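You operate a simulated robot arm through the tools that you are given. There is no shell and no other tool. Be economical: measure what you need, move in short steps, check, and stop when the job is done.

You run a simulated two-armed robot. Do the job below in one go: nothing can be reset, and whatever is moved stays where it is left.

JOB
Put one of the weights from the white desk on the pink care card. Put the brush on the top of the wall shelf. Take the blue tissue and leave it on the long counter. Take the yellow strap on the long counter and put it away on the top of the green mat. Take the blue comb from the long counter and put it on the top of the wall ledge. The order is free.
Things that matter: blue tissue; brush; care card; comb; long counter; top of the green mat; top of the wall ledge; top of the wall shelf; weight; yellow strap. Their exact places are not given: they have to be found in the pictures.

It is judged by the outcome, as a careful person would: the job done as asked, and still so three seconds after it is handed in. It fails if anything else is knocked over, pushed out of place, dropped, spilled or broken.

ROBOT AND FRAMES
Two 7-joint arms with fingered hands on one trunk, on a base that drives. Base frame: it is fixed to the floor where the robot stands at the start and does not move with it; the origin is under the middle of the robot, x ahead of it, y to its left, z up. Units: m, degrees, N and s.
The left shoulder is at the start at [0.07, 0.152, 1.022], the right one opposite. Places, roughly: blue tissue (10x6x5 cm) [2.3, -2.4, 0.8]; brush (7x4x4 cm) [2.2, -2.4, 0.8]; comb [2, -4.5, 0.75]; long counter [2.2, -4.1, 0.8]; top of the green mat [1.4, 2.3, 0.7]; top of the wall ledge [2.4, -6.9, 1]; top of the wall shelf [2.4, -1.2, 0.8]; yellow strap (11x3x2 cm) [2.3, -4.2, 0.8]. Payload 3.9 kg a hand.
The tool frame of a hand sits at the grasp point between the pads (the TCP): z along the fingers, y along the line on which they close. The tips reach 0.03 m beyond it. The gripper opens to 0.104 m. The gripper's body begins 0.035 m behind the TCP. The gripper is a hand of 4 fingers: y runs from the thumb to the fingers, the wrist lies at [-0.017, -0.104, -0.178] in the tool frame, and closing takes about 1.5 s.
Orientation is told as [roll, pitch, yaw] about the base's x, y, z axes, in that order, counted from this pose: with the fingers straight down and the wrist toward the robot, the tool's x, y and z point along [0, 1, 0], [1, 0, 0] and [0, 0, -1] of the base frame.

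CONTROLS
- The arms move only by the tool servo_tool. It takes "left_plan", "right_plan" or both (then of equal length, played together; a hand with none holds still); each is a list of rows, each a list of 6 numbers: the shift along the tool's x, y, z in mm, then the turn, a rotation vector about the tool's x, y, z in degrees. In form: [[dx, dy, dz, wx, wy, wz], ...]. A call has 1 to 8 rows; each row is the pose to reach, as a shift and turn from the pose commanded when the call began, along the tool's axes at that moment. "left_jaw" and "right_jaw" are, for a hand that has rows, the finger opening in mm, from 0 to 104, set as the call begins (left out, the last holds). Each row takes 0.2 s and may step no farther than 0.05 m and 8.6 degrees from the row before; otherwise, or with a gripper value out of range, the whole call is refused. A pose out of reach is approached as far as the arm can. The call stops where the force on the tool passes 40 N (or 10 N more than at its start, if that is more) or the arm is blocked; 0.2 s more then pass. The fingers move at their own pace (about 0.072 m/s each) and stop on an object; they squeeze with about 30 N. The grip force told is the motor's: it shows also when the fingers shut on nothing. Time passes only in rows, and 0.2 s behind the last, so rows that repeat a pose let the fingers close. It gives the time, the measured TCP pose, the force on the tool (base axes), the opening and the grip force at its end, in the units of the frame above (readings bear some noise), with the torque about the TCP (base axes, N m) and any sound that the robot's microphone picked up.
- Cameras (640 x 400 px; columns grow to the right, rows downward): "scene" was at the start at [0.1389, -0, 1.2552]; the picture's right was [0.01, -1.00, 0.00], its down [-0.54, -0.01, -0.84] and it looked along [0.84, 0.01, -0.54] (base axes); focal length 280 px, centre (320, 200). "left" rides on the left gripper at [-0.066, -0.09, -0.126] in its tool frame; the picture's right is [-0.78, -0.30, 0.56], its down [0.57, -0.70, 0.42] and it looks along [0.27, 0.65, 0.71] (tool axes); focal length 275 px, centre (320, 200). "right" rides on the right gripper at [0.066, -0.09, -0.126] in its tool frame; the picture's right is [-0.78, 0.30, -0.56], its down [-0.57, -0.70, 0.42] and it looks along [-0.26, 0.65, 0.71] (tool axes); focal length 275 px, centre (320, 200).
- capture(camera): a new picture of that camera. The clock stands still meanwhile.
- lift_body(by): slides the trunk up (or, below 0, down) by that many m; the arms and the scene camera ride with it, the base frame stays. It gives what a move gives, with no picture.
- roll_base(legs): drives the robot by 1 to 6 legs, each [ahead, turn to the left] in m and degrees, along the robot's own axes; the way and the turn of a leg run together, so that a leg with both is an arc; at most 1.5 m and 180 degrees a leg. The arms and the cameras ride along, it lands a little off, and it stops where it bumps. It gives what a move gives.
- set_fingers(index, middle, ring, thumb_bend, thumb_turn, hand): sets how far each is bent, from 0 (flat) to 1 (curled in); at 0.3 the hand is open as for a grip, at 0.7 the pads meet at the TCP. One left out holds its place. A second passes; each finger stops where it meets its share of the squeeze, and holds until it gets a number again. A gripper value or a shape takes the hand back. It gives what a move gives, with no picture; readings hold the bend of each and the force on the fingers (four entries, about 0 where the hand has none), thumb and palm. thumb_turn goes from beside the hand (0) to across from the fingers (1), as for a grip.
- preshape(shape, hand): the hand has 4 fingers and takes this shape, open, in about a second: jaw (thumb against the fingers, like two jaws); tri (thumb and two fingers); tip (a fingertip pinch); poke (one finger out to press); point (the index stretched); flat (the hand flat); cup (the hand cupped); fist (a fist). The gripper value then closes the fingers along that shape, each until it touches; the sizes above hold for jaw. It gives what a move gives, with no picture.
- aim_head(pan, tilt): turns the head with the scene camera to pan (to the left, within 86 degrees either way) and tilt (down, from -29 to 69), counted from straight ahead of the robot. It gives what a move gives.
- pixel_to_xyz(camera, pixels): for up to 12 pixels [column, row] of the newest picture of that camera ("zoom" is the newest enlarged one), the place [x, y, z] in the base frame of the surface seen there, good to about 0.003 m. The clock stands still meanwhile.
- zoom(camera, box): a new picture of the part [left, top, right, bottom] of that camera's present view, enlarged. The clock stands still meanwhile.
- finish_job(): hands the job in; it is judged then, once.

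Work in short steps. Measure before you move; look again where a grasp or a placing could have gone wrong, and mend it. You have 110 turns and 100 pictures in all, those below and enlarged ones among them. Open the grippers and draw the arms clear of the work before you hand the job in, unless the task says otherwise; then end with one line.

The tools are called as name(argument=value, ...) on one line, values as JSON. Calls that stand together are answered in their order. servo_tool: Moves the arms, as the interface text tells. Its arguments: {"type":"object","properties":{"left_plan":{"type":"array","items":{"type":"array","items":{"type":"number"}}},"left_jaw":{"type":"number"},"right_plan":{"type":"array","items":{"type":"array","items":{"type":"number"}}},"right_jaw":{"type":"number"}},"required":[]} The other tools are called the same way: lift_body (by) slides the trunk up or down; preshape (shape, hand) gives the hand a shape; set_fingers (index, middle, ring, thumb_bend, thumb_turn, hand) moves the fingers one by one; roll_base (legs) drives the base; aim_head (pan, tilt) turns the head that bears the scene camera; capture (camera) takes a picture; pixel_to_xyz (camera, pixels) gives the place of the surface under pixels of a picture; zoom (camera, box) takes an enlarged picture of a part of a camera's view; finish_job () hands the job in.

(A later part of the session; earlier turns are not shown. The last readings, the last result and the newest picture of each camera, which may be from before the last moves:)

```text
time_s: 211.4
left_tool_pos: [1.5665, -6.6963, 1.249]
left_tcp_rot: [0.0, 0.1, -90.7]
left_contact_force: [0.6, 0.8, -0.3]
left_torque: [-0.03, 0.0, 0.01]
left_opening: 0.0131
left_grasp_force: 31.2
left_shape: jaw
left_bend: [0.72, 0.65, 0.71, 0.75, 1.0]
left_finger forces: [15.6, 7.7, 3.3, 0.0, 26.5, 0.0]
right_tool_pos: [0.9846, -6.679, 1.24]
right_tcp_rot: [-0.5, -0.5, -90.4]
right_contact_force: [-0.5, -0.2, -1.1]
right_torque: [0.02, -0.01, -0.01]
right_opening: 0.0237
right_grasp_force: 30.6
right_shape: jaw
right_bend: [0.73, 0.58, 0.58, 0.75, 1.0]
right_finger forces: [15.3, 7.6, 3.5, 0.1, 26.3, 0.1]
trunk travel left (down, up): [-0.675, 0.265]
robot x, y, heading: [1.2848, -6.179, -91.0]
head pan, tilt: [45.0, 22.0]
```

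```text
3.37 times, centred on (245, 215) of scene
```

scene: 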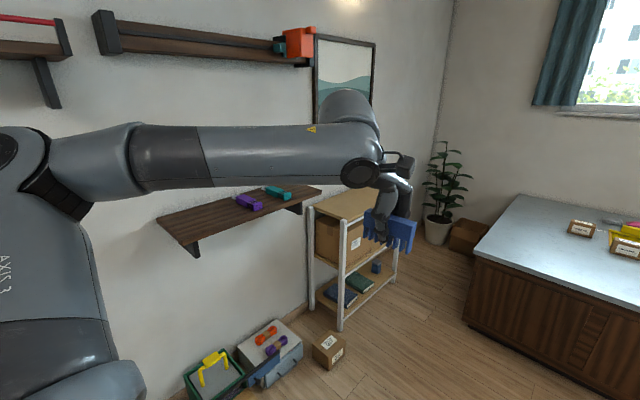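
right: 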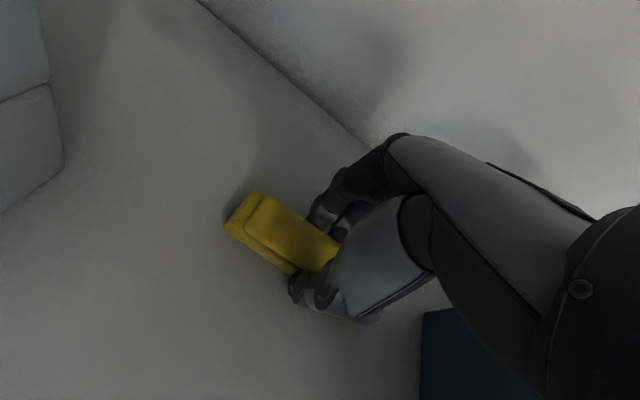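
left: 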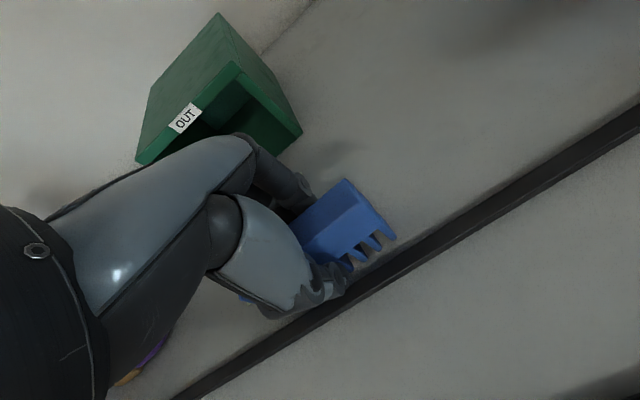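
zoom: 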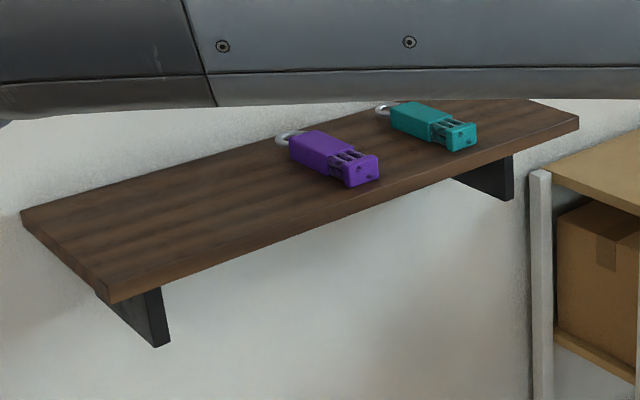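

Ledge top z 1.000, x 2.24–2.44, free from y -6.62 to -6.80. I tuck the right hand out a bit, drive to y≈-6.98, face the ledge and approach partway.

servo_tool(right_plan=[[-25, -20, 0, 0, 0, 0], [-50, -40, 0, 0, 0, 0], [-80, -60, 0, 0, 0, 0]])

roll_base(legs=[[0.8, 0], [0, 91], [0.25, 0]])

lift_body(by=-0.12)

aim_head(pan=10, tilt=35)

capture(camera="scene")

```text
time_s: 212.2
left_tool_pos: [1.5636, -6.6952, 1.2487]
left_tcp_rot: [0.0, 0.0, -90.7]
left_contact_force: [-0.2, -1.4, -0.2]
left_torque: [-0.02, -0.03, 0.0]
left_opening: 0.0132
left_grasp_force: 29.7
left_shape: jaw
left_bend: [0.72, 0.65, 0.71, 0.75, 1.0]
left_finger forces: [15.5, 7.7, 3.2, 0.0, 26.5, 0.0]
right_tool_pos: [0.903, -6.6184, 1.2407]
right_tcp_rot: [-0.4, -0.4, -90.1]
right_contact_force: [-0.5, 0.1, -0.9]
right_torque: [-0.04, -0.02, -0.01]
right_opening: 0.0239
right_grasp_force: 29.9
right_shape: jaw
right_bend: [0.73, 0.58, 0.58, 0.75, 1.0]
right_finger forces: [15.3, 7.7, 3.5, 0.0, 26.5, 0.0]
trunk travel left (down, up): [-0.675, 0.265]
robot x, y, heading: [1.2843, -6.1782, -91.0]
head pan, tilt: [45.0, 22.0]
```

```text
time_s: 221.8
left_tool_pos: [2.0265, -6.6825, 1.2484]
left_tcp_rot: [-0.1, -0.1, 0.7]
left_contact_force: [0.0, 0.3, -1.2]
left_torque: [0.0, -0.01, -0.02]
left_opening: 0.0129
left_grasp_force: 30.0
left_shape: jaw
left_bend: [0.72, 0.66, 0.71, 0.75, 1.0]
left_finger forces: [15.6, 7.5, 3.3, 0.0, 26.2, 0.0]
right_tool_pos: [1.9635, -7.3467, 1.2431]
right_tcp_rot: [-0.4, -0.6, 1.1]
right_contact_force: [-0.1, -0.4, -0.7]
right_torque: [0.0, -0.02, 0.0]
right_opening: 0.0239
right_grasp_force: 30.4
right_shape: jaw
right_bend: [0.73, 0.58, 0.58, 0.75, 1.0]
right_finger forces: [15.2, 7.5, 3.5, 0.0, 26.2, 0.0]
trunk travel left (down, up): [-0.675, 0.265]
robot x, y, heading: [1.5141, -6.9768, 0.7]
head pan, tilt: [45.0, 22.0]
```

```text
time_s: 223.3
left_tool_pos: [2.0267, -6.6836, 1.1295]
left_tcp_rot: [0.0, -0.1, 0.8]
left_contact_force: [0.0, 0.0, -0.6]
left_torque: [-0.01, 0.01, -0.02]
left_opening: 0.0131
left_grasp_force: 30.2
left_shape: jaw
left_bend: [0.72, 0.66, 0.71, 0.75, 1.0]
left_finger forces: [15.6, 7.6, 3.3, 0.0, 26.2, 0.1]
right_tool_pos: [1.9655, -7.3473, 1.1215]
right_tcp_rot: [-0.5, -0.5, 1.1]
right_contact_force: [-0.6, 0.3, 0.6]
right_torque: [-0.02, 0.04, -0.01]
right_opening: 0.0236
right_grasp_force: 30.2
right_shape: jaw
right_bend: [0.73, 0.58, 0.58, 0.75, 1.0]
right_finger forces: [15.2, 7.4, 3.6, 0.0, 26.2, 0.0]
trunk travel left (down, up): [-0.555, 0.385]
robot x, y, heading: [1.5149, -6.9823, 0.8]
head pan, tilt: [45.0, 22.0]
```

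```text
time_s: 224.3
left_tool_pos: [2.0276, -6.6841, 1.1296]
left_tcp_rot: [0.0, 0.1, 0.8]
left_contact_force: [-0.3, 0.2, -0.8]
left_torque: [0.0, 0.01, -0.01]
left_opening: 0.0129
left_grasp_force: 30.2
left_shape: jaw
left_bend: [0.72, 0.66, 0.71, 0.75, 1.0]
left_finger forces: [15.6, 7.5, 3.3, 0.1, 26.1, 0.0]
right_tool_pos: [1.9657, -7.3464, 1.1219]
right_tcp_rot: [-0.6, -0.5, 1.0]
right_contact_force: [0.7, 0.2, 0.1]
right_torque: [0.0, -0.02, 0.01]
right_opening: 0.024
right_grasp_force: 29.8
right_shape: jaw
right_bend: [0.73, 0.58, 0.58, 0.75, 1.0]
right_finger forces: [15.1, 7.6, 3.5, 0.0, 26.2, 0.1]
trunk travel left (down, up): [-0.555, 0.385]
robot x, y, heading: [1.518, -6.9789, 0.7]
head pan, tilt: [10.0, 35.0]
```

```text
18 pictures are left
```

scene: 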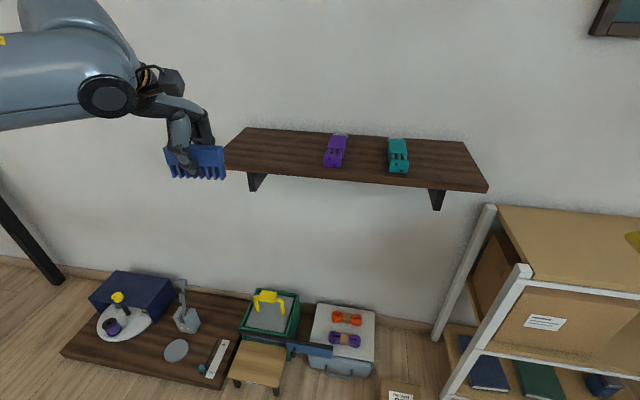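

All clear. I drive 0.2 m ahead, extend the left hand over the ledge and lower the comb partway.

roll_base(legs=[[0.2, 0]])

servo_tool(left_plan=[[-5, 35, 0, 0, 0, 0], [-10, 70, 0, 0, 0, 0], [-12, 103, 0, 0, 0, 0], [-12, 103, 40, 0, 0, 0], [-12, 103, 70, 0, 0, 0], [-12, 103, 70, 0, 0, 0]])

capture(camera="scene")

```text
time_s: 225.9
left_tool_pos: [2.2271, -6.6813, 1.1289]
left_tcp_rot: [0.0, -0.1, 0.7]
left_contact_force: [0.2, 0.5, -1.6]
left_torque: [0.01, 0.04, -0.02]
left_opening: 0.0128
left_grasp_force: 29.8
left_shape: jaw
left_bend: [0.72, 0.66, 0.71, 0.75, 1.0]
left_finger forces: [15.6, 7.5, 3.3, 0.0, 26.2, 0.1]
right_tool_pos: [2.1661, -7.3436, 1.1224]
right_tcp_rot: [-0.4, -0.6, 1.2]
right_contact_force: [0.9, -0.6, -0.5]
right_torque: [0.0, 0.02, 0.0]
right_opening: 0.0238
right_grasp_force: 30.1
right_shape: jaw
right_bend: [0.73, 0.58, 0.58, 0.75, 1.0]
right_finger forces: [15.1, 7.5, 3.5, 0.0, 26.2, 0.0]
trunk travel left (down, up): [-0.555, 0.385]
robot x, y, heading: [1.7163, -6.9779, 0.6]
head pan, tilt: [10.0, 35.0]
```

```text
time_s: 227.3
left_tool_pos: [2.3312, -6.6928, 1.0586]
left_tcp_rot: [-0.1, -0.1, 0.6]
left_contact_force: [-0.6, 0.0, -0.3]
left_torque: [0.01, -0.01, -0.03]
left_opening: 0.0131
left_grasp_force: 30.2
left_shape: jaw
left_bend: [0.72, 0.66, 0.71, 0.75, 1.0]
left_finger forces: [15.7, 7.5, 3.4, 0.1, 26.4, 0.0]
right_tool_pos: [2.1659, -7.3451, 1.1219]
right_tcp_rot: [-0.5, -0.5, 1.1]
right_contact_force: [0.2, -0.3, -0.4]
right_torque: [0.0, -0.01, 0.0]
right_opening: 0.0238
right_grasp_force: 30.0
right_shape: jaw
right_bend: [0.73, 0.58, 0.58, 0.75, 1.0]
right_finger forces: [15.2, 7.5, 3.4, 0.0, 26.3, 0.1]
trunk travel left (down, up): [-0.555, 0.385]
robot x, y, heading: [1.7145, -6.9727, 0.4]
head pan, tilt: [10.0, 35.0]
```

```text
17 pictures are left
```

scene: 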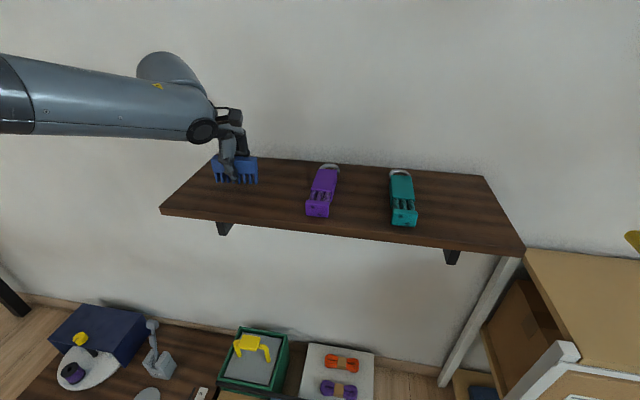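

The comb is well over the ledge. I lower the last 18 mm gently and watch the force.

servo_tool(left_plan=[[0, 0, 8, 0, 0, 0], [0, 0, 14, 0, 0, 0], [0, 0, 17, 0, 0, 0], [0, 0, 18, 0, 0, 0], [0, 0, 18, 0, 0, 0]])

zoom(camera="scene", box=[180, 120, 300, 210])

```text
time_s: 228.5
left_tool_pos: [2.3294, -6.6925, 1.041]
left_tcp_rot: [0.0, 0.0, 0.7]
left_contact_force: [0.4, 0.5, -0.2]
left_torque: [-0.03, -0.05, 0.02]
left_opening: 0.013
left_grasp_force: 30.3
left_shape: jaw
left_bend: [0.72, 0.66, 0.67, 0.75, 1.0]
left_finger forces: [15.9, 7.5, 3.5, 0.0, 26.5, 0.0]
right_tool_pos: [2.1669, -7.3454, 1.1214]
right_tcp_rot: [-0.5, -0.6, 1.1]
right_contact_force: [-0.6, 0.7, 0.2]
right_torque: [-0.01, 0.0, -0.01]
right_opening: 0.0237
right_grasp_force: 30.1
right_shape: jaw
right_bend: [0.73, 0.58, 0.58, 0.75, 1.0]
right_finger forces: [15.2, 7.6, 3.6, 0.1, 26.2, 0.0]
trunk travel left (down, up): [-0.555, 0.385]
robot x, y, heading: [1.7202, -6.9783, 0.6]
head pan, tilt: [10.0, 35.0]
```

```text
4.44 times, centred on (240, 165) of scene
```

zoom: 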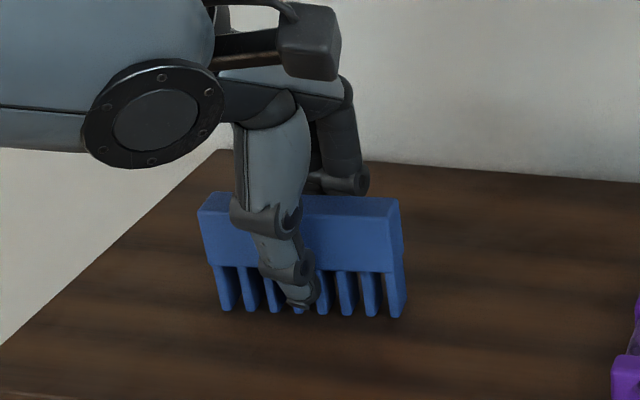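

Almost on the surface. I lower 2 mm more, open moderately, and rise.

servo_tool(left_plan=[[0, 0, 1, 0, 0, 0], [0, 0, 2, 0, 0, 0], [0, 0, 2, 0, 0, 0]])

servo_tool(left_plan=[[0, 0, 0, 0, 0, 0], [0, 0, 0, 0, 0, 0], [0, 0, 0, 0, 0, 0], [0, 0, 0, 0, 0, 0], [0, 0, -20, 0, 0, 0], [0, 0, -50, 0, 0, 0], [0, 0, -90, 0, 0, 0], [0, 0, -110, 0, 0, 0]], left_jaw=75)

zoom(camera="scene", box=[160, 100, 340, 220])

```text
time_s: 229.3
left_tool_pos: [2.3305, -6.6933, 1.0394]
left_tcp_rot: [0.0, -0.3, 0.8]
left_contact_force: [0.2, 1.8, 5.2]
left_torque: [-0.03, -0.08, 0.03]
left_opening: 0.0132
left_grasp_force: 30.1
left_shape: jaw
left_bend: [0.72, 0.66, 0.68, 0.75, 1.0]
left_finger forces: [16.7, 7.7, 3.6, 0.1, 27.4, 0.0]
right_tool_pos: [2.1664, -7.3441, 1.1218]
right_tcp_rot: [-0.4, -0.5, 1.0]
right_contact_force: [1.1, 0.4, -1.0]
right_torque: [-0.03, 0.0, 0.0]
right_opening: 0.0239
right_grasp_force: 30.0
right_shape: jaw
right_bend: [0.73, 0.58, 0.58, 0.75, 1.0]
right_finger forces: [15.2, 7.5, 3.5, 0.0, 26.1, 0.0]
trunk travel left (down, up): [-0.555, 0.385]
robot x, y, heading: [1.715, -6.9805, 0.6]
head pan, tilt: [10.0, 35.0]
```

```text
time_s: 231.1
left_tool_pos: [2.3302, -6.6935, 1.1496]
left_tcp_rot: [-0.2, -0.1, 0.7]
left_contact_force: [0.1, -0.5, -0.4]
left_torque: [-0.02, 0.02, 0.02]
left_opening: 0.0746
left_grasp_force: 0.0
left_shape: jaw
left_bend: [0.27, 0.36, 0.33, 0.55, 0.99]
left_finger forces: [0.1, 0.0, 0.0, 0.1, 0.1, 0.0]
right_tool_pos: [2.1659, -7.3453, 1.1224]
right_tcp_rot: [-0.5, -0.5, 1.1]
right_contact_force: [-0.7, 0.2, -0.5]
right_torque: [0.03, 0.01, 0.0]
right_opening: 0.0238
right_grasp_force: 30.1
right_shape: jaw
right_bend: [0.73, 0.58, 0.58, 0.75, 1.0]
right_finger forces: [15.2, 7.4, 3.6, 0.0, 26.2, 0.1]
trunk travel left (down, up): [-0.555, 0.385]
robot x, y, heading: [1.7187, -6.9743, 0.5]
head pan, tilt: [10.0, 35.0]
```

```text
3.33 times, centred on (250, 160) of scene
```

zoom: 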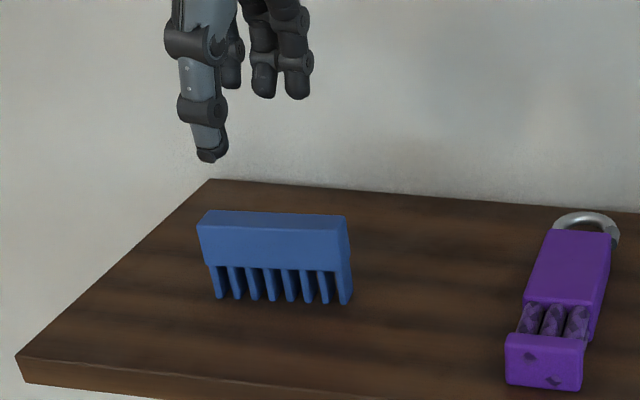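

The comb stands on the ledge. I bring the hands back to rest, raise the trunk a little and drive north to the fallen brush, facing it at -45° so both arms stay clear of the furniture.

roll_base(legs=[[-0.45, 0]])

servo_tool(left_plan=[[0, -35, 0, 0, 0, 0], [0, -70, 0, 0, 0, 0], [0, -100, 0, 0, 0, 0]], right_plan=[[25, 20, 0, 0, 0, 0], [50, 40, 0, 0, 0, 0], [70, 60, 0, 0, 0, 0]], left_jaw=104)

lift_body(by=0.1)

roll_base(legs=[[0, 90], [1.5, 0], [1.5, 0], [1.5, 0], [0.4, 0]])

roll_base(legs=[[0, -135], [0.15, 0]])

aim_head(pan=20, tilt=60)

capture(camera="scene")

```text
time_s: 233.8
left_tool_pos: [1.8855, -6.698, 1.1468]
left_tcp_rot: [0.0, 0.0, 0.6]
left_contact_force: [0.6, 0.6, 0.3]
left_torque: [-0.01, -0.04, -0.01]
left_opening: 0.0748
left_grasp_force: 0.0
left_shape: jaw
left_bend: [0.27, 0.36, 0.33, 0.55, 0.99]
left_finger forces: [0.0, 0.0, 0.0, 0.0, 0.0, 0.0]
right_tool_pos: [1.7193, -7.3504, 1.1215]
right_tcp_rot: [-0.5, -0.5, 1.0]
right_contact_force: [-0.2, 0.2, 0.1]
right_torque: [-0.01, 0.02, 0.02]
right_opening: 0.0238
right_grasp_force: 30.3
right_shape: jaw
right_bend: [0.73, 0.58, 0.58, 0.75, 1.0]
right_finger forces: [15.3, 7.4, 3.5, 0.0, 26.2, 0.1]
trunk travel left (down, up): [-0.555, 0.385]
robot x, y, heading: [1.2754, -6.9814, 0.5]
head pan, tilt: [10.0, 35.0]
```

```text
time_s: 234.6
left_tool_pos: [1.7862, -6.6988, 1.1477]
left_tcp_rot: [0.0, 0.0, 0.5]
left_contact_force: [-0.5, 0.8, 0.1]
left_torque: [0.0, 0.03, 0.0]
left_opening: 0.1036
left_grasp_force: 0.1
left_shape: jaw
left_bend: [0.3, 0.3, 0.3, 0.3, 0.97]
left_finger forces: [0.0, 0.0, 0.0, 0.0, 0.1, 0.0]
right_tool_pos: [1.7788, -7.2781, 1.1219]
right_tcp_rot: [-0.5, -0.4, 0.9]
right_contact_force: [-0.2, -0.1, -0.3]
right_torque: [0.01, 0.05, -0.02]
right_opening: 0.0238
right_grasp_force: 30.4
right_shape: jaw
right_bend: [0.73, 0.58, 0.58, 0.75, 1.0]
right_finger forces: [15.3, 7.5, 3.5, 0.0, 26.2, 0.0]
trunk travel left (down, up): [-0.555, 0.385]
robot x, y, heading: [1.2744, -6.9797, 0.5]
head pan, tilt: [10.0, 35.0]
```

```text
time_s: 235.9
left_tool_pos: [1.7863, -6.6982, 1.2487]
left_tcp_rot: [0.0, 0.0, 0.6]
left_contact_force: [-0.5, -0.3, -0.9]
left_torque: [0.01, 0.0, 0.0]
left_opening: 0.104
left_grasp_force: 0.0
left_shape: jaw
left_bend: [0.3, 0.3, 0.3, 0.3, 0.97]
left_finger forces: [0.0, 0.1, 0.1, 0.0, 0.0, 0.1]
right_tool_pos: [1.7783, -7.2792, 1.2221]
right_tcp_rot: [-0.4, -0.5, 0.9]
right_contact_force: [-0.6, -0.4, -0.5]
right_torque: [0.02, 0.02, 0.0]
right_opening: 0.0239
right_grasp_force: 29.7
right_shape: jaw
right_bend: [0.73, 0.58, 0.58, 0.75, 1.0]
right_finger forces: [15.3, 7.5, 3.5, 0.0, 26.3, 0.0]
trunk travel left (down, up): [-0.655, 0.285]
robot x, y, heading: [1.2767, -6.9789, 0.4]
head pan, tilt: [10.0, 35.0]
```

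```text
time_s: 263.4
left_tool_pos: [0.9768, -1.5503, 1.2496]
left_tcp_rot: [0.0, -0.2, 90.4]
left_contact_force: [-0.4, -0.5, 0.2]
left_torque: [-0.01, 0.01, 0.0]
left_opening: 0.1036
left_grasp_force: 0.0
left_shape: jaw
left_bend: [0.3, 0.3, 0.3, 0.3, 0.97]
left_finger forces: [0.0, 0.0, 0.0, 0.0, 0.1, 0.0]
right_tool_pos: [1.555, -1.5588, 1.2231]
right_tcp_rot: [-0.5, -0.5, 90.9]
right_contact_force: [-0.2, -0.1, -0.5]
right_torque: [0.0, 0.01, 0.0]
right_opening: 0.0241
right_grasp_force: 30.1
right_shape: jaw
right_bend: [0.73, 0.58, 0.58, 0.75, 1.0]
right_finger forces: [15.3, 7.4, 3.5, 0.0, 26.1, 0.0]
trunk travel left (down, up): [-0.655, 0.285]
robot x, y, heading: [1.2582, -2.063, 90.0]
head pan, tilt: [10.0, 35.0]
```

```text
time_s: 270.4
left_tool_pos: [1.9242, -2.3312, 1.25]
left_tcp_rot: [0.1, -0.1, -44.5]
left_contact_force: [-0.3, 0.0, 0.2]
left_torque: [0.01, -0.04, 0.0]
left_opening: 0.1038
left_grasp_force: 0.1
left_shape: jaw
left_bend: [0.3, 0.3, 0.3, 0.3, 0.97]
left_finger forces: [0.0, 0.0, 0.0, 0.0, 0.1, 0.0]
right_tool_pos: [1.5114, -2.7351, 1.2219]
right_tcp_rot: [-0.4, -0.6, -44.0]
right_contact_force: [0.4, 0.8, 0.0]
right_torque: [-0.02, -0.02, 0.01]
right_opening: 0.0232
right_grasp_force: 30.3
right_shape: jaw
right_bend: [0.73, 0.58, 0.58, 0.75, 1.0]
right_finger forces: [15.0, 7.2, 3.3, 0.0, 25.7, 0.0]
trunk travel left (down, up): [-0.655, 0.285]
robot x, y, heading: [1.3591, -2.1708, -44.6]
head pan, tilt: [10.0, 35.0]
```

```text
time_s: 271.3
left_tool_pos: [1.9267, -2.3331, 1.2482]
left_tcp_rot: [0.0, -0.1, -44.4]
left_contact_force: [0.0, -0.4, -0.1]
left_torque: [0.01, -0.03, -0.02]
left_opening: 0.1039
left_grasp_force: 0.0
left_shape: jaw
left_bend: [0.3, 0.3, 0.3, 0.3, 0.97]
left_finger forces: [0.0, 0.1, 0.1, 0.0, 0.1, 0.0]
right_tool_pos: [1.5106, -2.7355, 1.2203]
right_tcp_rot: [-0.6, -0.5, -44.0]
right_contact_force: [0.1, -0.6, -0.4]
right_torque: [-0.01, -0.01, 0.03]
right_opening: 0.0234
right_grasp_force: 29.9
right_shape: jaw
right_bend: [0.73, 0.58, 0.58, 0.75, 1.0]
right_finger forces: [15.0, 7.2, 3.4, 0.0, 25.7, 0.0]
trunk travel left (down, up): [-0.655, 0.285]
robot x, y, heading: [1.3609, -2.1633, -44.5]
head pan, tilt: [20.0, 60.0]
```

```text
14 pictures are left
```

scene: 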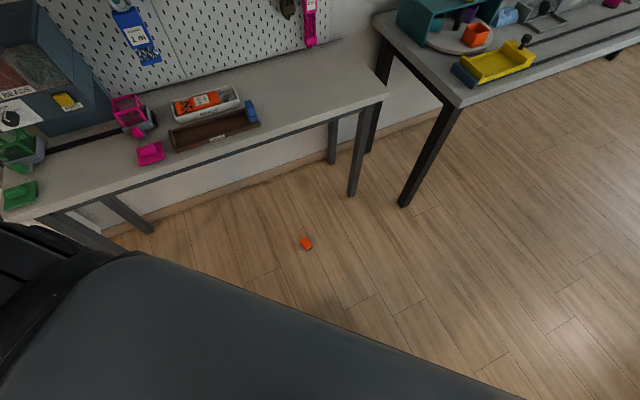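

The brush is at (306,243), close to under the left hand. I measure its corners for orientation.

zoom(camera="scene", box=[274, 223, 338, 263])

pixel_to_xyz(camera="zoom", pixels=[[270, 150], [370, 145], [390, 220], [290, 240], [320, 190], [330, 150], [340, 225]])

```text
10.00 times, centred on (306, 243) of scene
```

zoom: 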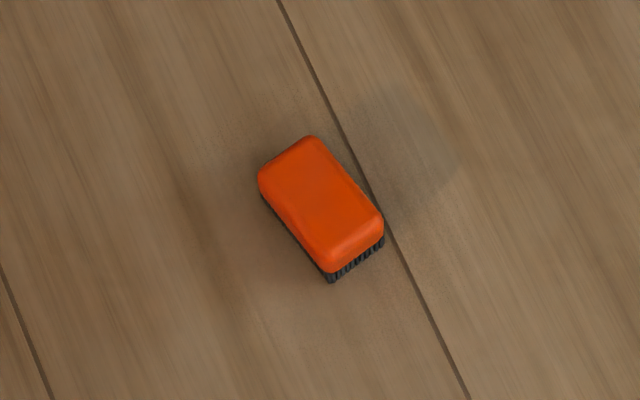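

```text
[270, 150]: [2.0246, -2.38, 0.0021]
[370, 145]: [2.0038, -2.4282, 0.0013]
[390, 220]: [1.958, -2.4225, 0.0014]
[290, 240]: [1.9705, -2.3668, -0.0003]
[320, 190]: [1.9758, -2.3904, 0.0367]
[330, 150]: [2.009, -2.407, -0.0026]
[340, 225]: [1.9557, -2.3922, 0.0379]
```

Brush centre (1.970,-2.391), long axis turned about +15°, so I turn the left hand 30° to close across its 4 cm width. I lower the trunk fully, align, and descend partway.

lift_body(by=-0.65)

servo_tool(left_plan=[[-3, 18, 20, 0, 0, 7.6], [-6, 36, 60, 0, 0, 15.2], [-9, 54, 100, 0, 0, 22.9], [-11, 72, 140, 0, 0, 30.5], [-11, 72, 188, 0, 0, 30.5], [-11, 72, 236, 0, 0, 30.5], [-11, 72, 284, 0, 0, 30.5], [-11, 72, 330, 0, 0, 30.5]])

servo_tool(left_plan=[[0, 0, 40, 0, 0, 0], [0, 0, 80, 0, 0, 0], [0, 0, 110, 0, 0, 0], [0, 0, 130, 0, 0, 0], [0, 0, 130, 0, 0, 0]])

capture(camera="left")

```text
refused: -0.65 is not a number from -0.4 to 0.4
```

```text
time_s: 273.1
left_tool_pos: [1.9669, -2.3863, 0.9222]
left_tcp_rot: [-0.1, 0.0, -74.9]
left_contact_force: [-0.3, -1.1, -0.3]
left_torque: [0.0, -0.01, 0.02]
left_opening: 0.1041
left_grasp_force: 0.0
left_shape: jaw
left_bend: [0.3, 0.3, 0.3, 0.3, 0.97]
left_finger forces: [0.0, 0.0, 0.0, 0.0, 0.0, 0.0]
left hand out of reach, approached as far as the arm can: row 8
right_tool_pos: [1.5112, -2.738, 1.2215]
right_tcp_rot: [-0.4, -0.5, -44.0]
right_contact_force: [0.6, -0.2, -1.0]
right_torque: [-0.02, 0.04, 0.0]
right_opening: 0.0236
right_grasp_force: 29.9
right_shape: jaw
right_bend: [0.73, 0.58, 0.58, 0.75, 1.0]
right_finger forces: [15.0, 7.2, 3.3, 0.1, 25.7, 0.0]
trunk travel left (down, up): [-0.655, 0.285]
robot x, y, heading: [1.3646, -2.1686, -44.4]
head pan, tilt: [20.0, 60.0]
```

```text
time_s: 274.3
left_tool_pos: [1.9718, -2.3477, 0.9006]
left_tcp_rot: [0.1, -0.1, -75.1]
left_contact_force: [-0.4, 0.4, -0.2]
left_torque: [0.0, -0.01, 0.01]
left_opening: 0.1039
left_grasp_force: 0.1
left_shape: jaw
left_bend: [0.3, 0.3, 0.3, 0.3, 0.97]
left_finger forces: [0.1, 0.0, 0.0, 0.1, 0.0, 0.0]
left hand out of reach, approached as far as the arm can: row 1, 2, 3, 4, 5
right_tool_pos: [1.5108, -2.7358, 1.2213]
right_tcp_rot: [-0.5, -0.5, -44.0]
right_contact_force: [-0.7, 0.8, -0.3]
right_torque: [0.01, -0.03, 0.03]
right_opening: 0.0237
right_grasp_force: 29.9
right_shape: jaw
right_bend: [0.73, 0.58, 0.58, 0.75, 1.0]
right_finger forces: [15.0, 7.1, 3.4, 0.1, 25.8, 0.0]
trunk travel left (down, up): [-0.655, 0.285]
robot x, y, heading: [1.3636, -2.1704, -44.5]
head pan, tilt: [20.0, 60.0]
```

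```text
12 pictures are left
```

left: 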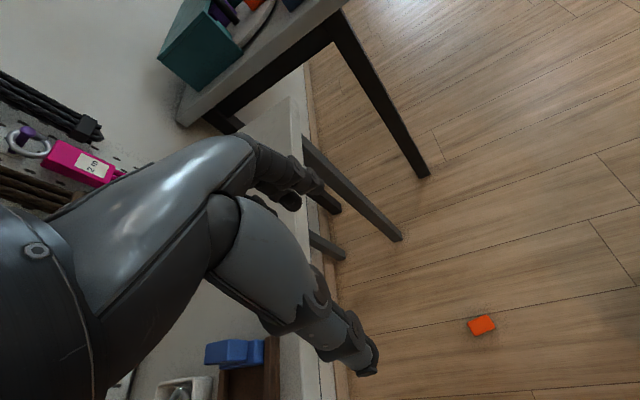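

The left arm ran out of reach here and its elbow is near the desk, so I leave this pose: restore the hand, face the brush at heading 0 from (1.42,-2.66), tuck the right hand, lower the trunk in two steps, and test the left hand's descent.

servo_tool(left_plan=[[0, 0, -45, 0, 0, 0], [0, -15, -90, 0, 0, -7.6], [0, -30, -135, 0, 0, -15.2], [0, -45, -180, 0, 0, -22.9], [0, -55, -225, 0, 0, -30.5], [0, -55, -270, 0, 0, -30.5], [0, -55, -315, 0, 0, -30.5]])

roll_base(legs=[[0, -45.5], [0.48, 0], [0, 90], [0.04, 0]])

servo_tool(right_plan=[[30, -35, 0, 0, 0, 0], [60, -70, 0, 0, 0, 0], [90, -105, 0, 0, 0, 0]])

lift_body(by=-0.4)

lift_body(by=-0.25)

servo_tool(left_plan=[[0, 0, 45, 0, 0, 0], [0, 0, 90, 0, 0, 0], [0, 0, 135, 0, 0, 0], [0, 0, 180, 0, 0, 0], [0, 0, 225, 0, 0, 0], [0, 0, 270, 0, 0, 0], [0, 0, 315, 0, 0, 0], [0, 0, 360, 0, 0, 0]])

```text
time_s: 275.9
left_tool_pos: [1.9575, -2.2949, 1.2171]
left_tcp_rot: [0.0, -0.2, -44.4]
left_contact_force: [1.1, 0.0, 0.3]
left_torque: [-0.03, -0.02, 0.01]
left_opening: 0.1038
left_grasp_force: 0.1
left_shape: jaw
left_bend: [0.3, 0.3, 0.3, 0.3, 0.97]
left_finger forces: [0.0, 0.1, 0.0, 0.0, 0.0, 0.1]
right_tool_pos: [1.5088, -2.7374, 1.2222]
right_tcp_rot: [-0.5, -0.5, -44.0]
right_contact_force: [-0.5, -0.4, -0.3]
right_torque: [-0.03, 0.02, 0.0]
right_opening: 0.0233
right_grasp_force: 30.0
right_shape: jaw
right_bend: [0.73, 0.58, 0.58, 0.75, 1.0]
right_finger forces: [15.0, 7.3, 3.4, 0.0, 25.7, 0.0]
trunk travel left (down, up): [-0.655, 0.285]
robot x, y, heading: [1.3664, -2.1666, -44.7]
head pan, tilt: [20.0, 60.0]
```

```text
time_s: 285.1
left_tool_pos: [1.908, -2.3231, 1.2208]
left_tcp_rot: [0.0, -0.5, -0.5]
left_contact_force: [-1.1, 0.0, 1.1]
left_torque: [0.01, -0.05, 0.0]
left_opening: 0.104
left_grasp_force: 0.0
left_shape: jaw
left_bend: [0.3, 0.3, 0.3, 0.3, 0.97]
left_finger forces: [0.0, 0.0, 0.0, 0.0, 0.1, 0.0]
right_tool_pos: [1.8913, -2.9533, 1.2251]
right_tcp_rot: [-0.5, -1.0, 0.0]
right_contact_force: [-0.9, 0.1, -1.4]
right_torque: [0.02, -0.05, -0.02]
right_opening: 0.0232
right_grasp_force: 30.1
right_shape: jaw
right_bend: [0.73, 0.59, 0.58, 0.75, 1.0]
right_finger forces: [14.8, 7.1, 3.4, 0.0, 25.4, 0.0]
trunk travel left (down, up): [-0.655, 0.285]
robot x, y, heading: [1.4035, -2.6475, -0.7]
head pan, tilt: [20.0, 60.0]
```

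```text
time_s: 285.9
left_tool_pos: [1.9182, -2.322, 1.2156]
left_tcp_rot: [-0.1, 0.0, -0.6]
left_contact_force: [-0.3, 0.1, 0.0]
left_torque: [-0.03, 0.01, 0.0]
left_opening: 0.1039
left_grasp_force: 0.0
left_shape: jaw
left_bend: [0.3, 0.3, 0.3, 0.3, 0.97]
left_finger forces: [0.0, 0.1, 0.0, 0.0, 0.0, 0.1]
right_tool_pos: [1.7963, -2.8609, 1.2177]
right_tcp_rot: [-0.6, -0.5, 0.0]
right_contact_force: [0.3, 0.5, -1.1]
right_torque: [-0.03, 0.02, 0.06]
right_opening: 0.0233
right_grasp_force: 30.3
right_shape: jaw
right_bend: [0.73, 0.59, 0.59, 0.75, 1.0]
right_finger forces: [15.1, 7.0, 3.4, 0.1, 25.5, 0.0]
trunk travel left (down, up): [-0.655, 0.285]
robot x, y, heading: [1.4026, -2.6443, -0.5]
head pan, tilt: [20.0, 60.0]
```

```text
time_s: 289.7
left_tool_pos: [1.9176, -2.3227, 0.8167]
left_tcp_rot: [0.0, -0.1, -0.5]
left_contact_force: [0.0, -0.1, -0.3]
left_torque: [-0.01, 0.01, 0.0]
left_opening: 0.104
left_grasp_force: 0.0
left_shape: jaw
left_bend: [0.3, 0.3, 0.3, 0.3, 0.97]
left_finger forces: [0.0, 0.0, 0.0, 0.0, 0.0, 0.0]
right_tool_pos: [1.7956, -2.8616, 0.8193]
right_tcp_rot: [-0.4, -0.5, -0.1]
right_contact_force: [0.4, 0.3, -1.0]
right_torque: [0.02, 0.02, -0.03]
right_opening: 0.0235
right_grasp_force: 30.2
right_shape: jaw
right_bend: [0.73, 0.59, 0.59, 0.75, 1.0]
right_finger forces: [15.0, 7.1, 3.4, 0.0, 25.5, 0.1]
trunk travel left (down, up): [-0.255, 0.685]
robot x, y, heading: [1.3988, -2.646, -0.7]
head pan, tilt: [20.0, 60.0]
```

```text
time_s: 292.3
left_tool_pos: [1.9172, -2.3222, 0.5679]
left_tcp_rot: [0.0, -0.1, -0.4]
left_contact_force: [0.4, -1.1, 0.2]
left_torque: [-0.02, 0.0, 0.01]
left_opening: 0.1038
left_grasp_force: 0.1
left_shape: jaw
left_bend: [0.3, 0.3, 0.3, 0.3, 0.97]
left_finger forces: [0.0, 0.0, 0.0, 0.0, 0.0, 0.0]
right_tool_pos: [1.7956, -2.8616, 0.5696]
right_tcp_rot: [-0.5, -0.6, -0.1]
right_contact_force: [-0.5, -0.6, -0.3]
right_torque: [0.0, 0.01, 0.01]
right_opening: 0.0234
right_grasp_force: 29.9
right_shape: jaw
right_bend: [0.73, 0.59, 0.59, 0.75, 1.0]
right_finger forces: [15.0, 7.2, 3.4, 0.0, 25.6, 0.0]
trunk travel left (down, up): [-0.005, 0.935]
robot x, y, heading: [1.3983, -2.6457, -0.7]
head pan, tilt: [20.0, 60.0]
```

```text
time_s: 294.1
left_tool_pos: [1.9172, -2.324, 0.2061]
left_tcp_rot: [0.0, -0.1, -0.6]
left_contact_force: [-0.3, 0.1, -0.4]
left_torque: [0.02, 0.02, 0.02]
left_opening: 0.1042
left_grasp_force: 0.1
left_shape: jaw
left_bend: [0.3, 0.3, 0.3, 0.3, 0.97]
left_finger forces: [0.0, 0.0, 0.0, 0.0, 0.0, 0.1]
right_tool_pos: [1.7951, -2.8619, 0.5681]
right_tcp_rot: [-0.5, -0.7, -0.2]
right_contact_force: [0.3, -0.7, -0.9]
right_torque: [0.0, 0.0, 0.0]
right_opening: 0.0235
right_grasp_force: 29.8
right_shape: jaw
right_bend: [0.73, 0.59, 0.59, 0.75, 1.0]
right_finger forces: [15.0, 7.1, 3.3, 0.0, 25.6, 0.0]
trunk travel left (down, up): [-0.005, 0.935]
robot x, y, heading: [1.4017, -2.6458, -0.6]
head pan, tilt: [20.0, 60.0]
```

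The left hand descends freely here (z 0.206). I drive 5 cm ahead, shift the hand over the brush with a 15° turn, and check with the hand camera.

roll_base(legs=[[0.05, 0]])

servo_tool(left_plan=[[-25, 0, 20, 0, 0, -5], [-50, 2, 45, 0, 0, -10], [-67, 3, 70, 0, 0, -15], [-67, 3, 90, 0, 0, -15], [-67, 3, 90, 0, 0, -15]])

capture(camera="left")

```text
time_s: 295.0
left_tool_pos: [1.9671, -2.324, 0.2069]
left_tcp_rot: [0.1, -0.1, -0.5]
left_contact_force: [-0.2, 0.0, 0.4]
left_torque: [-0.01, 0.02, 0.01]
left_opening: 0.1038
left_grasp_force: 0.1
left_shape: jaw
left_bend: [0.3, 0.3, 0.3, 0.3, 0.97]
left_finger forces: [0.0, 0.0, 0.1, 0.0, 0.0, 0.0]
right_tool_pos: [1.8452, -2.8621, 0.5678]
right_tcp_rot: [-0.5, -0.6, -0.1]
right_contact_force: [-0.4, -0.9, -0.2]
right_torque: [-0.02, 0.02, -0.01]
right_opening: 0.0234
right_grasp_force: 30.2
right_shape: jaw
right_bend: [0.73, 0.59, 0.59, 0.75, 1.0]
right_finger forces: [15.0, 7.2, 3.4, 0.1, 25.7, 0.0]
trunk travel left (down, up): [-0.005, 0.935]
robot x, y, heading: [1.4502, -2.647, -0.6]
head pan, tilt: [20.0, 60.0]
```

```text
time_s: 296.2
left_tool_pos: [1.9714, -2.3913, 0.1167]
left_tcp_rot: [0.0, -0.1, 14.5]
left_contact_force: [0.0, 0.3, -1.1]
left_torque: [-0.01, -0.01, -0.01]
left_opening: 0.1041
left_grasp_force: 0.1
left_shape: jaw
left_bend: [0.3, 0.3, 0.3, 0.3, 0.97]
left_finger forces: [0.0, 0.1, 0.0, 0.1, 0.0, 0.0]
right_tool_pos: [1.846, -2.8632, 0.5686]
right_tcp_rot: [-0.4, -0.6, -0.2]
right_contact_force: [0.6, -0.2, -0.3]
right_torque: [0.0, -0.02, -0.03]
right_opening: 0.0234
right_grasp_force: 30.1
right_shape: jaw
right_bend: [0.73, 0.59, 0.59, 0.75, 1.0]
right_finger forces: [15.1, 7.0, 3.4, 0.0, 25.6, 0.0]
trunk travel left (down, up): [-0.005, 0.935]
robot x, y, heading: [1.4515, -2.6441, -0.7]
head pan, tilt: [20.0, 60.0]
```

```text
11 pictures are left
```

left: 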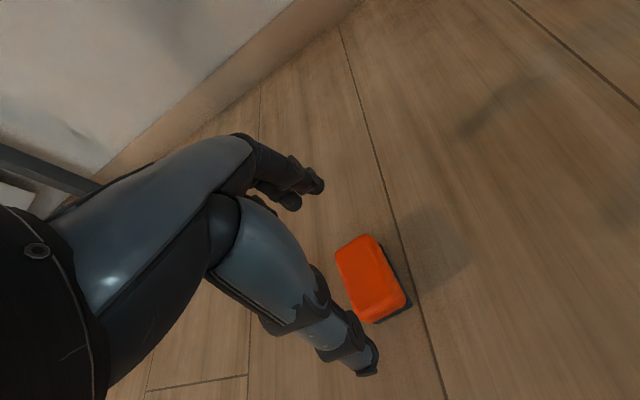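

The brush is centred and aligned. I descend to z 0.035, checking reach before closing.

servo_tool(left_plan=[[-4, 0, 25, 0, 0, 0], [-4, 0, 50, 0, 0, 0], [-4, 0, 70, 0, 0, 0], [-4, 0, 81, 0, 0, 0], [-4, 0, 81, 0, 0, 0]])

```text
time_s: 297.4
left_tool_pos: [1.9718, -2.3959, 0.0354]
left_tcp_rot: [0.0, -0.1, 14.4]
left_contact_force: [-0.2, 0.0, -0.1]
left_torque: [-0.01, 0.06, 0.02]
left_opening: 0.1039
left_grasp_force: 0.1
left_shape: jaw
left_bend: [0.3, 0.3, 0.3, 0.3, 0.97]
left_finger forces: [0.0, 0.1, 0.1, 0.0, 0.0, 0.0]
right_tool_pos: [1.8459, -2.8625, 0.5694]
right_tcp_rot: [-0.5, -0.5, 0.0]
right_contact_force: [-0.2, 0.2, 0.2]
right_torque: [0.01, 0.0, 0.01]
right_opening: 0.0234
right_grasp_force: 30.3
right_shape: jaw
right_bend: [0.73, 0.59, 0.59, 0.75, 1.0]
right_finger forces: [15.0, 7.0, 3.4, 0.1, 25.7, 0.0]
trunk travel left (down, up): [-0.005, 0.935]
robot x, y, heading: [1.4517, -2.6474, -0.9]
head pan, tilt: [20.0, 60.0]
```

Reached cleanly. I close on the brush and look.

servo_tool(left_plan=[[0, 0, 0, 0, 0, 0], [0, 0, 0, 0, 0, 0], [0, 0, 0, 0, 0, 0], [0, 0, 0, 0, 0, 0], [0, 0, 0, 0, 0, 0], [0, 0, 0, 0, 0, 0]], left_jaw=40)

capture(camera="left")

```text
time_s: 298.8
left_tool_pos: [1.9715, -2.3961, 0.0352]
left_tcp_rot: [0.0, -0.1, 14.4]
left_contact_force: [-1.5, 0.4, 0.1]
left_torque: [0.02, 0.01, 0.03]
left_opening: 0.0603
left_grasp_force: 29.7
left_shape: jaw
left_bend: [0.73, 0.4, 0.44, 0.65, 0.99]
left_finger forces: [15.9, 9.5, 1.1, 0.0, 26.2, 0.1]
right_tool_pos: [1.8461, -2.8631, 0.5688]
right_tcp_rot: [-0.4, -0.6, -0.1]
right_contact_force: [0.4, 0.4, -1.1]
right_torque: [-0.01, -0.01, -0.02]
right_opening: 0.0233
right_grasp_force: 29.7
right_shape: jaw
right_bend: [0.73, 0.59, 0.59, 0.75, 1.0]
right_finger forces: [14.9, 7.1, 3.4, 0.0, 25.6, 0.0]
trunk travel left (down, up): [-0.005, 0.935]
robot x, y, heading: [1.449, -2.6492, -0.8]
head pan, tilt: [20.0, 60.0]
```

```text
10 pictures are left
```

left: 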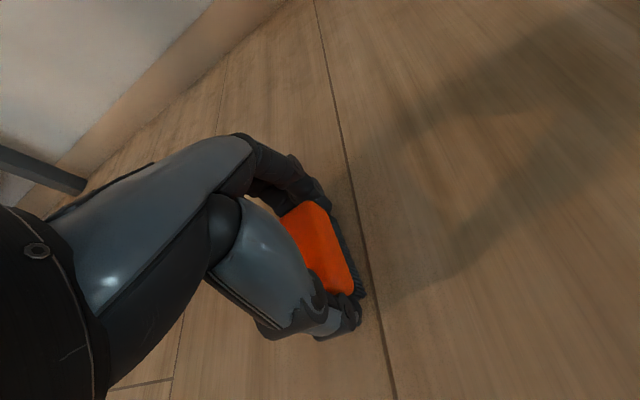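

The brush is gripped by its ends (60 mm, 26 N). I lift it, straighten the hand, raise the trunk, and drive round to face the wall shelf at about -30°.

servo_tool(left_plan=[[0, 0, -40, 0, 0, 0], [0, 0, -85, 0, 0, 0], [0, 0, -130, 0, 0, 0], [0, -10, -175, 0, 0, 0], [15, -20, -220, 0, 0, 5], [30, -25, -265, 0, 0, 10], [45, -25, -310, 0, 0, 14.5], [45, -25, -355, 0, 0, 14.5]])

servo_tool(left_plan=[[0, 0, -45, 0, 0, 0], [0, 0, -90, 0, 0, 0], [0, 0, -135, 0, 0, 0], [0, 0, -175, 0, 0, 0]])

roll_base(legs=[[-0.12, 0]])

lift_body(by=0.4)

lift_body(by=0.25)

roll_base(legs=[[0, 91], [0.8, 0], [0.8, 0], [0, -120], [0.1, 0]])

aim_head(pan=25, tilt=40)

capture(camera="scene")

```text
time_s: 300.6
left_tool_pos: [1.9353, -2.3567, 0.3914]
left_tcp_rot: [0.0, 0.0, -0.1]
left_contact_force: [0.0, 0.1, -0.4]
left_torque: [0.0, 0.01, -0.01]
left_opening: 0.06
left_grasp_force: 30.0
left_shape: jaw
left_bend: [0.73, 0.4, 0.44, 0.65, 1.0]
left_finger forces: [16.0, 9.9, 1.0, 0.0, 26.2, 0.1]
right_tool_pos: [1.8455, -2.8621, 0.5683]
right_tcp_rot: [-0.6, -0.6, -0.1]
right_contact_force: [-0.5, 0.5, -0.4]
right_torque: [0.01, -0.02, -0.01]
right_opening: 0.0233
right_grasp_force: 29.9
right_shape: jaw
right_bend: [0.73, 0.59, 0.59, 0.75, 1.0]
right_finger forces: [15.0, 7.1, 3.3, 0.0, 25.7, 0.1]
trunk travel left (down, up): [-0.005, 0.935]
robot x, y, heading: [1.4508, -2.6482, -0.9]
head pan, tilt: [20.0, 60.0]
```

```text
time_s: 301.6
left_tool_pos: [1.9355, -2.3574, 0.566]
left_tcp_rot: [0.0, -0.1, 0.0]
left_contact_force: [-0.2, -0.2, -1.5]
left_torque: [0.0, 0.0, 0.0]
left_opening: 0.0599
left_grasp_force: 30.1
left_shape: jaw
left_bend: [0.73, 0.4, 0.44, 0.66, 1.0]
left_finger forces: [15.9, 9.9, 1.0, 0.0, 26.1, 0.1]
right_tool_pos: [1.8456, -2.8631, 0.5688]
right_tcp_rot: [-0.5, -0.6, -0.1]
right_contact_force: [0.2, -0.3, 0.5]
right_torque: [0.02, 0.02, 0.01]
right_opening: 0.0234
right_grasp_force: 30.4
right_shape: jaw
right_bend: [0.73, 0.59, 0.59, 0.75, 1.0]
right_finger forces: [14.9, 7.2, 3.5, 0.0, 25.6, 0.0]
trunk travel left (down, up): [-0.005, 0.935]
robot x, y, heading: [1.4536, -2.6458, -0.7]
head pan, tilt: [20.0, 60.0]
```

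```text
time_s: 302.9
left_tool_pos: [1.8148, -2.3552, 0.5668]
left_tcp_rot: [0.0, -0.1, 0.0]
left_contact_force: [-0.3, 0.3, -0.8]
left_torque: [0.0, 0.02, 0.01]
left_opening: 0.0595
left_grasp_force: 30.0
left_shape: jaw
left_bend: [0.73, 0.4, 0.44, 0.66, 1.0]
left_finger forces: [16.0, 9.9, 0.9, 0.0, 26.0, 0.1]
right_tool_pos: [1.7263, -2.8609, 0.5708]
right_tcp_rot: [-0.4, -0.6, -0.1]
right_contact_force: [-0.5, 0.0, -0.4]
right_torque: [0.01, -0.01, 0.01]
right_opening: 0.0233
right_grasp_force: 30.0
right_shape: jaw
right_bend: [0.73, 0.59, 0.59, 0.75, 1.0]
right_finger forces: [15.1, 7.1, 3.3, 0.0, 25.6, 0.1]
trunk travel left (down, up): [-0.005, 0.935]
robot x, y, heading: [1.3332, -2.6446, -0.7]
head pan, tilt: [20.0, 60.0]
```

```text
time_s: 306.7
left_tool_pos: [1.8145, -2.3552, 0.9656]
left_tcp_rot: [0.0, -0.1, 0.0]
left_contact_force: [-0.1, -0.6, -1.1]
left_torque: [0.0, 0.05, 0.01]
left_opening: 0.06
left_grasp_force: 30.4
left_shape: jaw
left_bend: [0.73, 0.4, 0.44, 0.66, 1.0]
left_finger forces: [15.9, 9.9, 0.9, 0.0, 26.0, 0.1]
right_tool_pos: [1.7264, -2.8621, 0.9695]
right_tcp_rot: [-0.5, -0.6, 0.0]
right_contact_force: [-0.5, 0.5, -0.2]
right_torque: [0.0, -0.01, -0.03]
right_opening: 0.0232
right_grasp_force: 30.2
right_shape: jaw
right_bend: [0.73, 0.59, 0.59, 0.75, 1.0]
right_finger forces: [15.0, 7.1, 3.4, 0.0, 25.7, 0.0]
trunk travel left (down, up): [-0.405, 0.535]
robot x, y, heading: [1.3324, -2.645, -0.7]
head pan, tilt: [20.0, 60.0]
```

```text
time_s: 309.3
left_tool_pos: [1.8165, -2.3553, 1.2161]
left_tcp_rot: [-0.1, -0.1, 0.0]
left_contact_force: [1.4, 0.4, -0.8]
left_torque: [0.0, 0.02, -0.02]
left_opening: 0.0601
left_grasp_force: 30.4
left_shape: jaw
left_bend: [0.73, 0.4, 0.44, 0.66, 1.0]
left_finger forces: [16.0, 9.9, 0.9, 0.0, 26.1, 0.0]
right_tool_pos: [1.7263, -2.8613, 1.2182]
right_tcp_rot: [-0.5, -0.6, -0.1]
right_contact_force: [0.0, 0.0, -0.4]
right_torque: [0.01, 0.01, 0.0]
right_opening: 0.0236
right_grasp_force: 30.6
right_shape: jaw
right_bend: [0.73, 0.59, 0.59, 0.75, 1.0]
right_finger forces: [15.1, 7.1, 3.4, 0.1, 25.6, 0.1]
trunk travel left (down, up): [-0.655, 0.285]
robot x, y, heading: [1.3309, -2.6416, -0.8]
head pan, tilt: [20.0, 60.0]
```

```text
time_s: 327.0
left_tool_pos: [1.984, -1.0846, 1.217]
left_tcp_rot: [0.1, -0.1, -28.8]
left_contact_force: [0.2, -0.9, -0.2]
left_torque: [-0.02, 0.01, 0.03]
left_opening: 0.0593
left_grasp_force: 30.3
left_shape: jaw
left_bend: [0.73, 0.4, 0.44, 0.66, 1.0]
left_finger forces: [15.8, 9.4, 0.9, 0.0, 25.4, 0.0]
right_tool_pos: [1.6609, -1.4846, 1.2196]
right_tcp_rot: [-0.4, -0.6, -28.9]
right_contact_force: [-0.2, 0.1, -0.2]
right_torque: [0.0, -0.01, 0.01]
right_opening: 0.0233
right_grasp_force: 30.3
right_shape: jaw
right_bend: [0.73, 0.59, 0.59, 0.75, 1.0]
right_finger forces: [15.1, 7.1, 3.4, 0.0, 25.7, 0.0]
trunk travel left (down, up): [-0.655, 0.285]
robot x, y, heading: [1.4211, -1.1049, -29.3]
head pan, tilt: [20.0, 60.0]
```

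```text
time_s: 327.8
left_tool_pos: [1.9851, -1.0847, 1.2153]
left_tcp_rot: [-0.1, -0.2, -28.8]
left_contact_force: [0.6, -1.2, -0.8]
left_torque: [0.02, 0.02, 0.04]
left_opening: 0.0594
left_grasp_force: 30.3
left_shape: jaw
left_bend: [0.73, 0.4, 0.44, 0.66, 1.0]
left_finger forces: [15.9, 9.5, 1.0, 0.0, 25.4, 0.0]
right_tool_pos: [1.6618, -1.4844, 1.219]
right_tcp_rot: [-0.6, -0.6, -28.9]
right_contact_force: [0.2, -0.8, -0.6]
right_torque: [0.0, 0.01, 0.0]
right_opening: 0.0234
right_grasp_force: 30.1
right_shape: jaw
right_bend: [0.73, 0.59, 0.59, 0.75, 1.0]
right_finger forces: [15.0, 7.2, 3.4, 0.0, 25.6, 0.0]
trunk travel left (down, up): [-0.655, 0.285]
robot x, y, heading: [1.4218, -1.105, -29.4]
head pan, tilt: [25.0, 40.0]
```

```text
9 pictures are left
```

scene: 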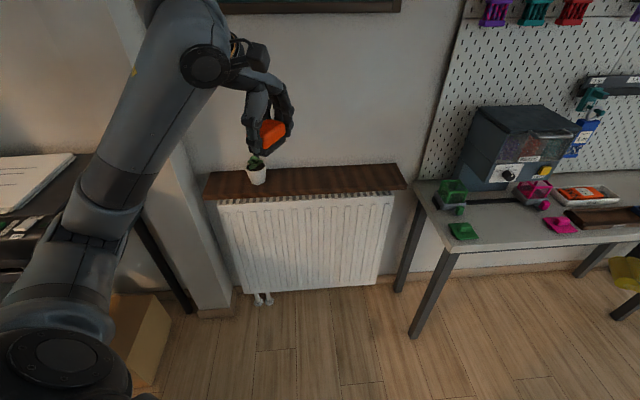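

The shelf (brown board over the radiator) is in view with a small plant at its left end (257,172). I measure its free right part.

pixel_to_xyz(camera="scene", pixels=[[215, 190], [258, 180], [300, 182], [330, 180], [365, 178], [395, 182], [330, 168], [330, 190], [365, 168], [365, 188], [270, 130]])

```text
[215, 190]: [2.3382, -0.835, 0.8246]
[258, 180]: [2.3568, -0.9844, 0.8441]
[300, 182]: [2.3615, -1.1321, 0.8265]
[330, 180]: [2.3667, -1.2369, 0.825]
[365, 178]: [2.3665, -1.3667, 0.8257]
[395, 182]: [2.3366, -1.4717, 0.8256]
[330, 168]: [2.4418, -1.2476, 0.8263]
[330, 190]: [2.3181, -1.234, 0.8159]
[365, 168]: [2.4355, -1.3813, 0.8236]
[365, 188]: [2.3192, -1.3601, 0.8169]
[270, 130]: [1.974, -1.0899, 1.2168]
```

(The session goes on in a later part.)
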